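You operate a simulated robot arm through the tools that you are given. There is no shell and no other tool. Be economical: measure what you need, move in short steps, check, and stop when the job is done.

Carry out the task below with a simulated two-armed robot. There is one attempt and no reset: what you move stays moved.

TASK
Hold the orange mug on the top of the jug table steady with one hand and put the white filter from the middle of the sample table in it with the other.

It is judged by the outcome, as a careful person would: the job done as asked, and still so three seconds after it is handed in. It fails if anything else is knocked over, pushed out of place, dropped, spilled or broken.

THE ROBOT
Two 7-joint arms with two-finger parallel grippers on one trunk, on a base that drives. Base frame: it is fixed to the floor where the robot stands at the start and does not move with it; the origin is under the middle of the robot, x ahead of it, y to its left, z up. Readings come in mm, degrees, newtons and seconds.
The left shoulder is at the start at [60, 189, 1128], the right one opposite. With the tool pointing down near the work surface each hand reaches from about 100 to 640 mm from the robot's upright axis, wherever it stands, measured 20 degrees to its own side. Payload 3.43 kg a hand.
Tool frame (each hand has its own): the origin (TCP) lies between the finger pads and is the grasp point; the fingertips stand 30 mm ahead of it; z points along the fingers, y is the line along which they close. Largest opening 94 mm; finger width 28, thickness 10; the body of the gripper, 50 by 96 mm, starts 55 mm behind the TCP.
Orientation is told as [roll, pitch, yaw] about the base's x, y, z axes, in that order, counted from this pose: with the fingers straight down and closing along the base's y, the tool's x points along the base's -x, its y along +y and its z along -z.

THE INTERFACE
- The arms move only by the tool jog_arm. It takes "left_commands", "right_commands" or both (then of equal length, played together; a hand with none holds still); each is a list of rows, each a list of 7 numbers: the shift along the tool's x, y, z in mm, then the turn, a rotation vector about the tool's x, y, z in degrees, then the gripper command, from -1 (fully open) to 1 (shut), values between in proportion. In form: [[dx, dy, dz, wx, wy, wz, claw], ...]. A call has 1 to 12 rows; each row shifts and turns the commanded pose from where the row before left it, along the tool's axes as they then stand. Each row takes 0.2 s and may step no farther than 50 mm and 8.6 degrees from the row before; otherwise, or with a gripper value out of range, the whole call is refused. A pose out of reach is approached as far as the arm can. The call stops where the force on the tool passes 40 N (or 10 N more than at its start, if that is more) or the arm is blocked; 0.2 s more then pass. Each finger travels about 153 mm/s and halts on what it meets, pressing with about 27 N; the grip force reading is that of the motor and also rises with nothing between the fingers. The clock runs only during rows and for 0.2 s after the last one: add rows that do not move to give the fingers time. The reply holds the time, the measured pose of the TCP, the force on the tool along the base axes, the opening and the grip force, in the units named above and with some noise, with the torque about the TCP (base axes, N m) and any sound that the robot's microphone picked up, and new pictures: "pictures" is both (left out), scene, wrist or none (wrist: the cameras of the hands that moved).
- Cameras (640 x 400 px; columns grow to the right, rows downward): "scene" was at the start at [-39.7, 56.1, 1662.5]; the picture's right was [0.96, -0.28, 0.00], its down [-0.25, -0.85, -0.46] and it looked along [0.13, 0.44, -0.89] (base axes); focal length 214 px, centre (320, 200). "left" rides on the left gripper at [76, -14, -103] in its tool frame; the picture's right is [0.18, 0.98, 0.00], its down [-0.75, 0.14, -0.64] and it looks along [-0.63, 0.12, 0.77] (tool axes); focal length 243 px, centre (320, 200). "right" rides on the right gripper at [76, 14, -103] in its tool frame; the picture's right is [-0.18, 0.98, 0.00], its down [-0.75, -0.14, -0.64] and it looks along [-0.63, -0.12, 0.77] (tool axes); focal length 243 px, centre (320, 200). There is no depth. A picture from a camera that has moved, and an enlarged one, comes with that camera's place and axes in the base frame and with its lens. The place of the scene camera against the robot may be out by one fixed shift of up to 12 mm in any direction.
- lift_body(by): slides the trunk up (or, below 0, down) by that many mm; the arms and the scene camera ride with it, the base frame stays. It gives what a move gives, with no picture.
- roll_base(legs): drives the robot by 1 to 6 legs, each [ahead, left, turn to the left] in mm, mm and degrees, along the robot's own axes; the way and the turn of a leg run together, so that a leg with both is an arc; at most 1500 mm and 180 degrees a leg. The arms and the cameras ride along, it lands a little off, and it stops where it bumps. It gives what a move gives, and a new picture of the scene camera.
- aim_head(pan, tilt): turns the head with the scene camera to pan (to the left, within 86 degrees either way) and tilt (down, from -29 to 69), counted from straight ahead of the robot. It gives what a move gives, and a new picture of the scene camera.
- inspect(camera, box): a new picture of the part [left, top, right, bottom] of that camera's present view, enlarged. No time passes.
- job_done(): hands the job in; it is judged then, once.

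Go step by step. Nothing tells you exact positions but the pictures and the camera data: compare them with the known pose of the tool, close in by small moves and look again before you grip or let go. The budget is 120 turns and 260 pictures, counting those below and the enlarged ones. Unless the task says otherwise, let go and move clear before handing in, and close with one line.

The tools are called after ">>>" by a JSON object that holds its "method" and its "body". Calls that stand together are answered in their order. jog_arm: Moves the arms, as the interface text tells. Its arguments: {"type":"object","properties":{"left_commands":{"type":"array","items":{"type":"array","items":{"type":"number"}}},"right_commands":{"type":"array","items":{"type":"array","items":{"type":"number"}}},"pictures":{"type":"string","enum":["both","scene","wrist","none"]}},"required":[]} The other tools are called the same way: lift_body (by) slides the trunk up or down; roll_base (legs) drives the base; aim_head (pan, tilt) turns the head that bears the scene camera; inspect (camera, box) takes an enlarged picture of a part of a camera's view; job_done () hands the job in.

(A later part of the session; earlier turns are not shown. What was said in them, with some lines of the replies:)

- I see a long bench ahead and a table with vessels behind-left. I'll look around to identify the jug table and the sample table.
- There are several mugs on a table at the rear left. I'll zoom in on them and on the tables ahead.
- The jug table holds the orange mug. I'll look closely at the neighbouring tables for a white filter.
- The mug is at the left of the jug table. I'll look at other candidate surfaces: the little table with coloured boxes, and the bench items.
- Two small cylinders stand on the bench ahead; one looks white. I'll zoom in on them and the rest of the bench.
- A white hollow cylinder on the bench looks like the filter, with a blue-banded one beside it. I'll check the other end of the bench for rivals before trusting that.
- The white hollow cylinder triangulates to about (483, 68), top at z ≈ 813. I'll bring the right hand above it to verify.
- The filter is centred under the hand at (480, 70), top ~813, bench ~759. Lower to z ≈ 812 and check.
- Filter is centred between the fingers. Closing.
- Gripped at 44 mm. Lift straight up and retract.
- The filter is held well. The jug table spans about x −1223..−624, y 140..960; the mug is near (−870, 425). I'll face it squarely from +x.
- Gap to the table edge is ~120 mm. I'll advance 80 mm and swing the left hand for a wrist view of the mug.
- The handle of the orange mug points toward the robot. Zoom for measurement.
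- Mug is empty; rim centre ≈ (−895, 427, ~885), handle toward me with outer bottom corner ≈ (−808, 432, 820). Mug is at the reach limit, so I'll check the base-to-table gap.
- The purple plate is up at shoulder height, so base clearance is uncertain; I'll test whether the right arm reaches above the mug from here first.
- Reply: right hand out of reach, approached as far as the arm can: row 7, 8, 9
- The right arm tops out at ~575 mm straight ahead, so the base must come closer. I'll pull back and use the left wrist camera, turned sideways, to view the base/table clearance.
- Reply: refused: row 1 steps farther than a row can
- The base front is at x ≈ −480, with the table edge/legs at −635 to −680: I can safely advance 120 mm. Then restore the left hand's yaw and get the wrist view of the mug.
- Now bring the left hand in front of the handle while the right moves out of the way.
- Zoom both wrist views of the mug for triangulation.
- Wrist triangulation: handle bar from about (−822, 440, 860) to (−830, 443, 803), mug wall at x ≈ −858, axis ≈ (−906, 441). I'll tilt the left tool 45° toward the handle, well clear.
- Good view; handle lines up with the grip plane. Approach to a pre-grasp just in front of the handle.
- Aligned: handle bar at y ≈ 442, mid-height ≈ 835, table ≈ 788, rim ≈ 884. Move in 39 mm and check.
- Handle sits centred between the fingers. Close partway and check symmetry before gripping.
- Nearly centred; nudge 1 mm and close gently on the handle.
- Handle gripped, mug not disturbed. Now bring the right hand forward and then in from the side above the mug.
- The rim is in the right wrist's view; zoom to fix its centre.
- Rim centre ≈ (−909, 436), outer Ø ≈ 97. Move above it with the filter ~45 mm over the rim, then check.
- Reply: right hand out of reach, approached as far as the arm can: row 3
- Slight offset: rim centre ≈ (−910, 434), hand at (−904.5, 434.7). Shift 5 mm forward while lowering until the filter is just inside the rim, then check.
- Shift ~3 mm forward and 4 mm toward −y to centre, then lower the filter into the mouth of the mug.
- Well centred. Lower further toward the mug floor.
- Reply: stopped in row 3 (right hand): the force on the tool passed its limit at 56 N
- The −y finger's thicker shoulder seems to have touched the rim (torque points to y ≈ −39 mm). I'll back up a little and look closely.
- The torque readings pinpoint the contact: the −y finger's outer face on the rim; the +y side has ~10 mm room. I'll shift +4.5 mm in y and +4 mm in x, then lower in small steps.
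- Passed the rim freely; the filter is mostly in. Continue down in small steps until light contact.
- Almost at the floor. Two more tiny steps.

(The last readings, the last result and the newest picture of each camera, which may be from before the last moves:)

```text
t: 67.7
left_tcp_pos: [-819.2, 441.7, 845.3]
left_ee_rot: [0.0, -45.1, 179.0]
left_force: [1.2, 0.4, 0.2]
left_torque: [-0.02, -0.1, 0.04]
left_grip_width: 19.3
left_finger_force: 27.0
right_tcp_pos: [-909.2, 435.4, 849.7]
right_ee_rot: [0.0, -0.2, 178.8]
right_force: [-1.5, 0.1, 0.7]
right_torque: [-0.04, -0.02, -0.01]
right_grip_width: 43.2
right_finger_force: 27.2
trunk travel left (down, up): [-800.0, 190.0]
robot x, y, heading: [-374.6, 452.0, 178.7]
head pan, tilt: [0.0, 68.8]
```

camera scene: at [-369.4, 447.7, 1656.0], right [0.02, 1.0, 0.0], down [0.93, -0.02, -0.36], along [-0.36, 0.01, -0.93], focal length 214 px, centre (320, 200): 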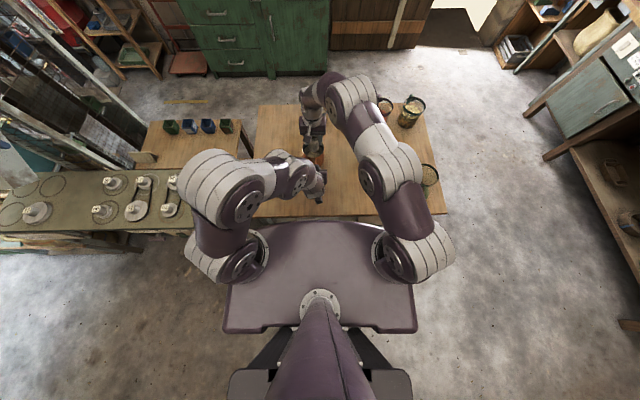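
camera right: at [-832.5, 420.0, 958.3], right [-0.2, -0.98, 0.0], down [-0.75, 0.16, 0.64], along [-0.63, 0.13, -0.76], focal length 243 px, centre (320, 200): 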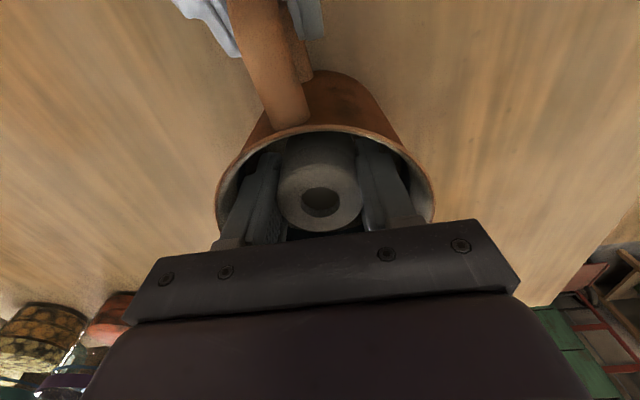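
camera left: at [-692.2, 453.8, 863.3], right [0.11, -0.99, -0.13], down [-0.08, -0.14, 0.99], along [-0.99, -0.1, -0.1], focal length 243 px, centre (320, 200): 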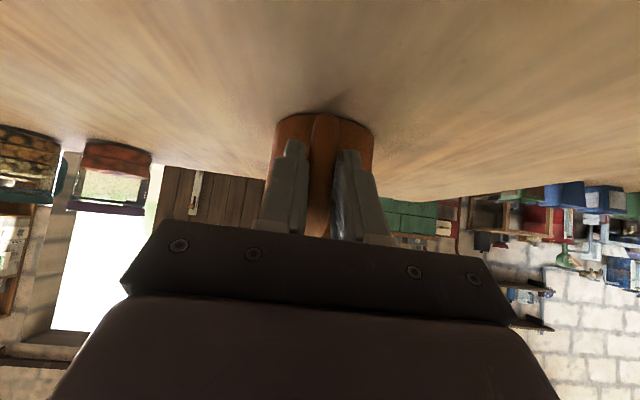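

Forces show the filter just resting on the floor. Open the right fingers only slightly (limited room inside the mug).

>>> {"method": "jog_arm", "body": {"right_commands": [[0, 0, 0, 0, 0, 0, 0.05], [0, 0, 0, 0, 0, 0, -0.02], [0, 0, 0, 0, 0, 0, -0.04], [0, 0, 0, 0, 0, 0, -0.04]], "pictures": "wrist"}}

```text
t: 68.7
left_tcp_pos: [-819.4, 441.8, 843.4]
left_ee_rot: [0.0, -45.0, 179.0]
left_force: [2.2, 0.2, -0.2]
left_torque: [0.01, -0.04, -0.02]
left_grip_width: 19.3
left_finger_force: 27.3
right_tcp_pos: [-909.1, 437.1, 851.6]
right_ee_rot: [0.1, -0.2, 178.8]
right_force: [-2.6, -0.4, -1.8]
right_torque: [0.05, 0.0, -0.04]
right_grip_width: 44.1
right_finger_force: 0.0
trunk travel left (down, up): [-800.0, 190.0]
robot x, y, heading: [-376.3, 452.4, 178.7]
head pan, tilt: [0.0, 68.8]
camera right: at [-833.0, 419.9, 952.6], right [-0.2, -0.98, 0.0], down [-0.75, 0.16, 0.64], along [-0.63, 0.13, -0.76], focal length 243 px, centre (320, 200)
```

right: 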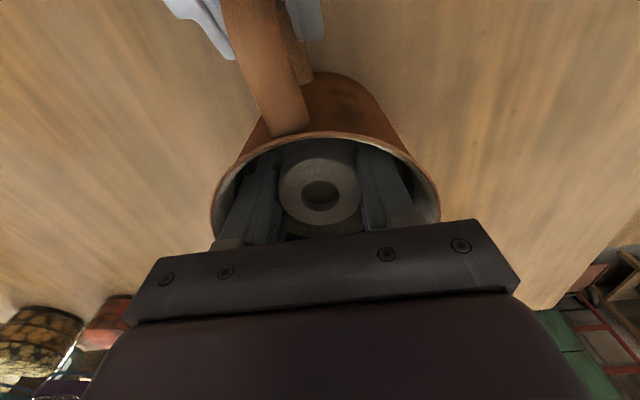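

The filter has settled, but the opening reads only 44 mm—possibly fingers touching the mug wall. Lift 4 mm to check if the filter stays.

>>> {"method": "jog_arm", "body": {"right_commands": [[0, 0, -2, 0, 0, 0, -0.04], [0, 0, -2, 0, 0, 0, -0.04], [0, 0, 0, 0, 0, 0, -0.04]], "pictures": "none"}}

>>> {"method": "inspect", "body": {"camera": "right", "box": [200, 60, 450, 260]}}

```text
t: 69.5
left_tcp_pos: [-820.9, 442.0, 844.1]
left_ee_rot: [-0.2, -45.1, 179.0]
left_force: [2.6, 2.2, 7.0]
left_torque: [-0.02, 0.53, -0.07]
left_grip_width: 19.4
left_finger_force: 26.7
right_tcp_pos: [-908.3, 435.3, 853.9]
right_ee_rot: [0.1, -0.1, 178.8]
right_force: [-3.1, -2.9, -9.8]
right_torque: [-0.06, 0.14, -0.14]
right_grip_width: 43.7
right_finger_force: 0.1
trunk travel left (down, up): [-800.0, 190.0]
robot x, y, heading: [-375.6, 455.0, 178.6]
head pan, tilt: [0.0, 68.8]
```

```text
2.00 times, centred on (325, 160) of right
camera zoom: at [-832.7, 420.2, 956.5], right [-0.2, -0.98, 0.0], down [-0.75, 0.16, 0.64], along [-0.63, 0.13, -0.77], focal length 485 px, centre (310, 280)
```

zoom: 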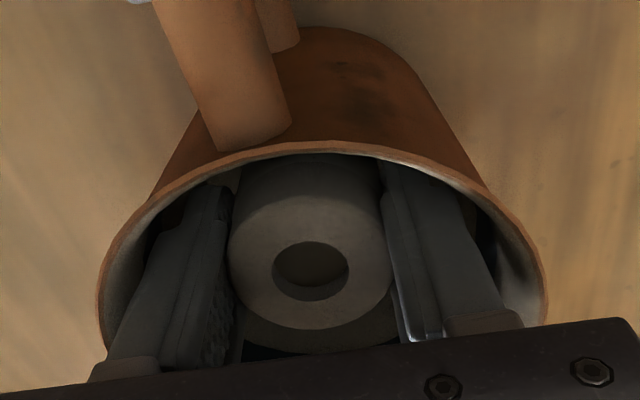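

The finger knuckles are spreading against the rim. I'll relax to neutral width, rise ~12 mm so the knuckles clear the rim, then open.

>>> {"method": "jog_arm", "body": {"right_commands": [[0, 0, 0, 0, 0, 0, 0.07], [0, 0, 0, 0, 0, 0, 0.07], [0, 0, -3, 0, 0, 0, 0.07], [0, 0, -3, 0, 0, 0, 0.07], [0, 0, 0, 0, 0, 0, 0.07]], "pictures": "none"}}

>>> {"method": "inspect", "body": {"camera": "right", "box": [200, 60, 450, 260]}}

```text
t: 70.7
left_tcp_pos: [-820.3, 441.0, 845.2]
left_ee_rot: [0.0, -45.0, 179.1]
left_force: [-1.0, 1.3, -0.4]
left_torque: [0.01, -0.01, -0.05]
left_grip_width: 19.3
left_finger_force: 27.6
right_tcp_pos: [-909.2, 436.2, 861.9]
right_ee_rot: [0.1, -0.1, 178.8]
right_force: [0.1, -1.0, -1.0]
right_torque: [0.03, -0.02, -0.03]
right_grip_width: 44.0
right_finger_force: 0.4
trunk travel left (down, up): [-800.0, 190.0]
robot x, y, heading: [-372.3, 451.7, 178.8]
head pan, tilt: [0.0, 68.8]
```

```text
2.00 times, centred on (325, 160) of right
camera zoom: at [-832.9, 420.2, 963.7], right [-0.2, -0.98, 0.0], down [-0.75, 0.16, 0.64], along [-0.63, 0.13, -0.76], focal length 485 px, centre (310, 280)
```

zoom: 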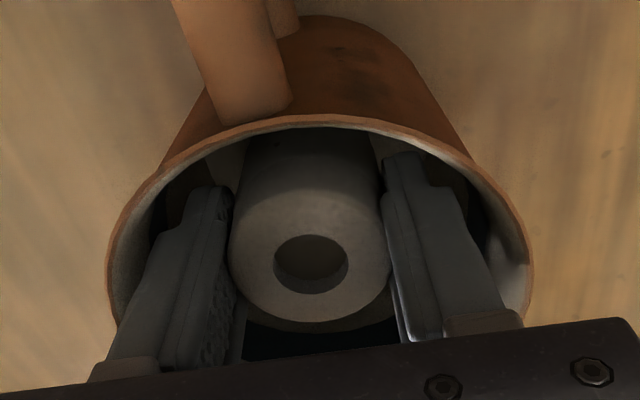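

Forces are free and the filter is staying down. Rise a little more, then open modestly and continue up.

>>> {"method": "jog_arm", "body": {"right_commands": [[0, 0, -4, 0, 0, 0, 0.07], [0, 0, -4, 0, 0, 0, 0.05], [0, 0, 0, 0, 0, 0, 0.0], [0, 0, 0, 0, 0, 0, -0.03], [0, 0, 0, 0, 0, 0, -0.03]], "pictures": "none"}}

>>> {"method": "inspect", "body": {"camera": "right", "box": [200, 60, 450, 260]}}

```text
t: 71.9
left_tcp_pos: [-819.2, 441.0, 845.1]
left_ee_rot: [0.0, -45.0, 179.0]
left_force: [-0.8, -0.3, -1.5]
left_torque: [0.0, -0.23, 0.04]
left_grip_width: 19.5
left_finger_force: 27.0
right_tcp_pos: [-910.4, 435.1, 868.9]
right_ee_rot: [0.1, -0.1, 178.7]
right_force: [0.2, 0.5, -0.2]
right_torque: [0.02, -0.03, 0.04]
right_grip_width: 44.3
right_finger_force: 0.1
trunk travel left (down, up): [-800.0, 190.0]
robot x, y, heading: [-374.8, 453.2, 178.9]
head pan, tilt: [0.0, 68.8]
```

```text
2.00 times, centred on (325, 160) of right
camera zoom: at [-833.0, 420.0, 971.3], right [-0.2, -0.98, 0.0], down [-0.75, 0.16, 0.64], along [-0.63, 0.13, -0.76], focal length 485 px, centre (310, 280)
```

zoom: 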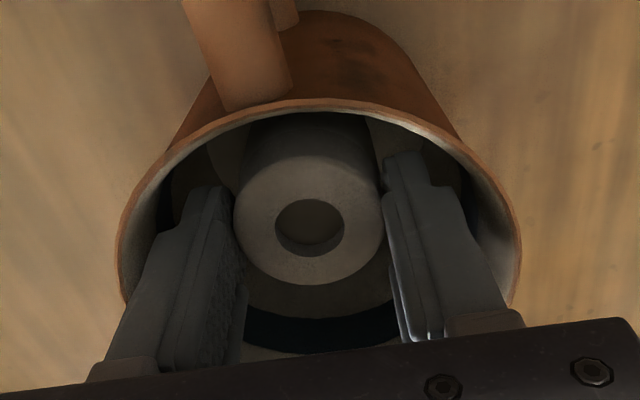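

The filter is standing in the mug as the fingers slide off it. Continue straight up at neutral width.

>>> {"method": "jog_arm", "body": {"right_commands": [[0, 0, 0, 0, 0, 0, 0.06], [0, 0, -5, 0, 0, 0, 0.06], [0, 0, -6, 0, 0, 0, 0.06], [0, 0, -8, 0, 0, 0, 0.06], [0, 0, -10, 0, 0, 0, 0.06], [0, 0, 0, 0, 0, 0, 0.06]], "pictures": "wrist"}}

```text
t: 73.3
left_tcp_pos: [-819.5, 440.9, 845.3]
left_ee_rot: [-0.1, -45.1, 179.1]
left_force: [0.0, 0.1, -1.8]
left_torque: [-0.02, -0.27, -0.02]
left_grip_width: 19.2
left_finger_force: 26.8
right_tcp_pos: [-909.3, 436.0, 896.0]
right_ee_rot: [0.2, -0.2, 178.9]
right_force: [0.2, -0.5, 0.0]
right_torque: [-0.02, 0.02, -0.03]
right_grip_width: 43.8
right_finger_force: 0.1
trunk travel left (down, up): [-800.0, 190.0]
robot x, y, heading: [-376.7, 455.9, 178.7]
head pan, tilt: [0.0, 68.8]
camera right: at [-833.2, 419.9, 999.1], right [-0.2, -0.98, 0.0], down [-0.75, 0.16, 0.64], along [-0.63, 0.13, -0.77], focal length 243 px, centre (320, 200)
```

right: 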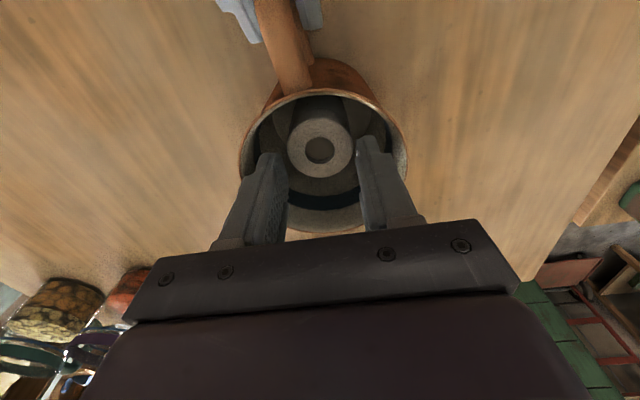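

Filter is upright in the mug. Raise the right hand clear and swing it out to the side.

>>> {"method": "jog_arm", "body": {"right_commands": [[0, 0, -30, 0, 0, 0, 0.06], [0, 0, -40, 0, 0, 0, 0.06], [0, 0, -40, 0, 0, 0, 0.06], [0, 0, -40, 0, 0, 0, 0.06], [0, -40, -10, 0, 0, 0, 0.06], [0, -45, 0, 0, 0, 0, 0], [0, -45, 0, 0, 0, 0, 0], [0, -45, 0, 0, 0, 0, 0], [0, 0, 0, 0, 0, 0, 0]], "pictures": "wrist"}}

>>> {"method": "inspect", "body": {"camera": "scene", "box": [272, 120, 352, 180]}}

```text
t: 75.3
left_tcp_pos: [-819.3, 439.5, 845.5]
left_ee_rot: [-0.2, -45.1, 179.0]
left_force: [0.8, 0.2, -1.0]
left_torque: [-0.03, -0.16, -0.05]
left_grip_width: 19.2
left_finger_force: 27.2
right_tcp_pos: [-905.7, 610.3, 1056.8]
right_ee_rot: [0.1, -0.2, 178.9]
right_force: [-0.3, 0.6, 0.4]
right_torque: [0.03, 0.0, -0.03]
right_grip_width: 47.0
right_finger_force: 0.0
trunk travel left (down, up): [-800.0, 190.0]
robot x, y, heading: [-379.0, 453.9, 178.5]
head pan, tilt: [0.0, 68.8]
camera right: at [-828.6, 593.6, 1159.6], right [-0.2, -0.98, 0.0], down [-0.75, 0.16, 0.64], along [-0.63, 0.13, -0.76], focal length 243 px, centre (320, 200)
```

right: 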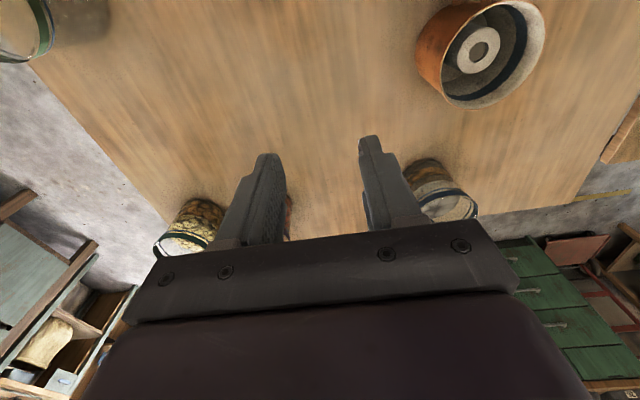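

```text
6.67 times, centred on (312, 150) of scene
camera zoom: at [-369.7, 446.5, 1656.0], right [0.02, 1.0, 0.0], down [0.93, -0.02, -0.36], along [-0.36, 0.01, -0.93], focal length 1430 px, centre (373, 533)
```

zoom: 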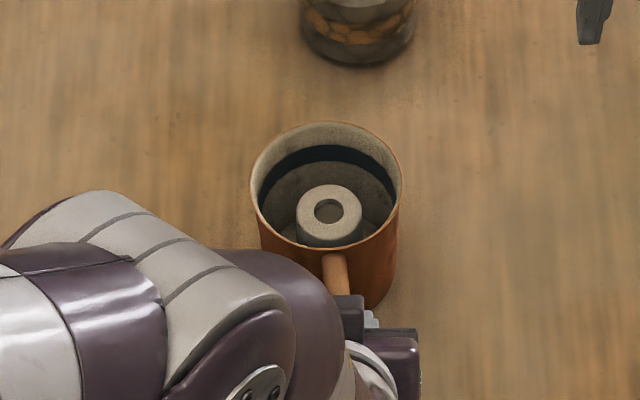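

Filter stands nicely in the mug. Now release the handle gently and back the left hand straight out.

>>> {"method": "jog_arm", "body": {"left_commands": [[0, 0, 0, 0, 0, 0, 0.5], [0, 0, 0, 0, 0, 0, 0.2], [0, 0, 0, 0, 0, 0, -0.3], [0, 0, 0, 0, 0, 0, -0.3], [0, 0, -15, 0, 0, 0, -0.3], [0, 0, -30, 0, 0, 0, -0.3], [0, 0, -40, 0, 0, 0, -0.3], [0, 0, -45, 0, 0, 0, -0.3], [0, 0, -45, 0, 0, 0, -0.3], [0, 0, 0, 0, 0, 0, -0.3]], "pictures": "both"}}

>>> {"method": "inspect", "body": {"camera": "scene", "box": [272, 120, 352, 180]}}

```text
t: 77.5
left_tcp_pos: [-717.6, 433.6, 977.8]
left_ee_rot: [-3.0, -46.5, -175.0]
left_force: [-1.1, -0.3, 0.0]
left_torque: [0.0, -0.02, 0.01]
left_grip_width: 61.0
left_finger_force: 0.1
right_tcp_pos: [-905.6, 610.7, 1056.2]
right_ee_rot: [0.2, -0.2, 178.7]
right_force: [-0.5, 0.5, 0.7]
right_torque: [0.02, -0.02, 0.04]
right_grip_width: 47.0
right_finger_force: 0.1
trunk travel left (down, up): [-800.0, 190.0]
robot x, y, heading: [-377.1, 450.5, 178.6]
head pan, tilt: [0.0, 68.8]
camera scene: at [-370.5, 448.1, 1656.0], right [0.02, 1.0, 0.0], down [0.93, -0.02, -0.36], along [-0.36, 0.01, -0.93], focal length 214 px, centre (320, 200)
camera left: at [-591.7, 453.7, 993.4], right [0.17, -0.97, -0.17], down [-0.04, -0.18, 0.98], along [-0.98, -0.16, -0.07], focal length 243 px, centre (320, 200)
```

scene: 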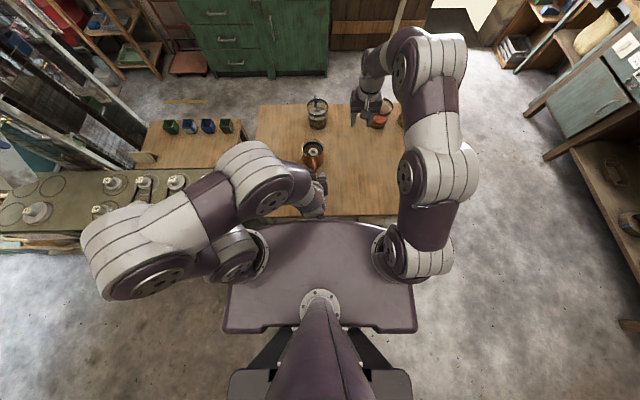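
left: 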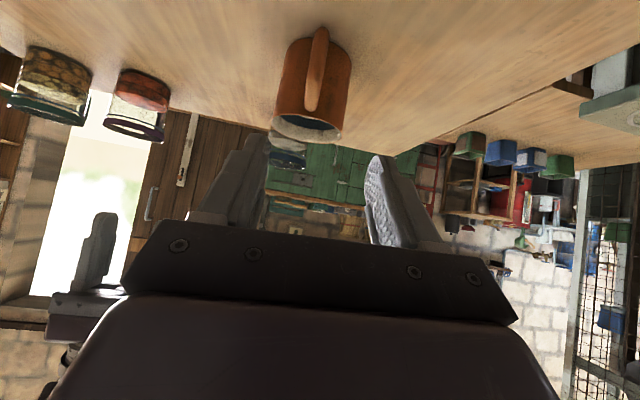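

```text
6.67 times, centred on (312, 150) of scene
camera zoom: at [-370.5, 448.1, 1656.0], right [0.02, 1.0, 0.0], down [0.93, -0.02, -0.36], along [-0.36, 0.01, -0.93], focal length 1430 px, centre (373, 533)
```

zoom: 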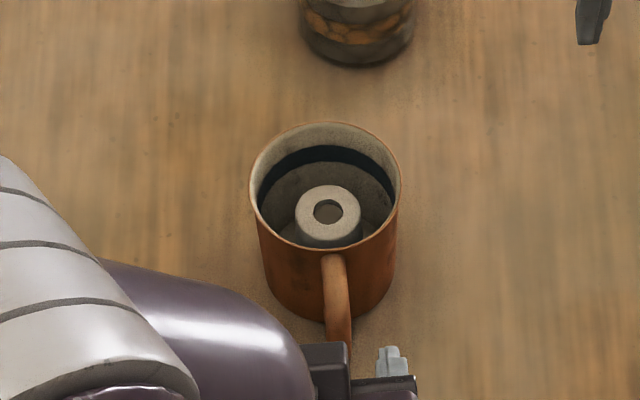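

The filter now stands in the orange mug, the mug hasn't moved on the table, and both hands are clear. I'm handing the job in.

>>> {"method": "job_done", "body": {}}

```text
The job is handed in.
```

The white filter is standing upright in the orange mug. I held the mug by its handle with the left hand and put the filter in with the right; it stayed where it was on the jug table and nothing else was moved. On the first try a finger of the right hand bumped the mug's rim; I backed off, recentred and then lowered the filter in.
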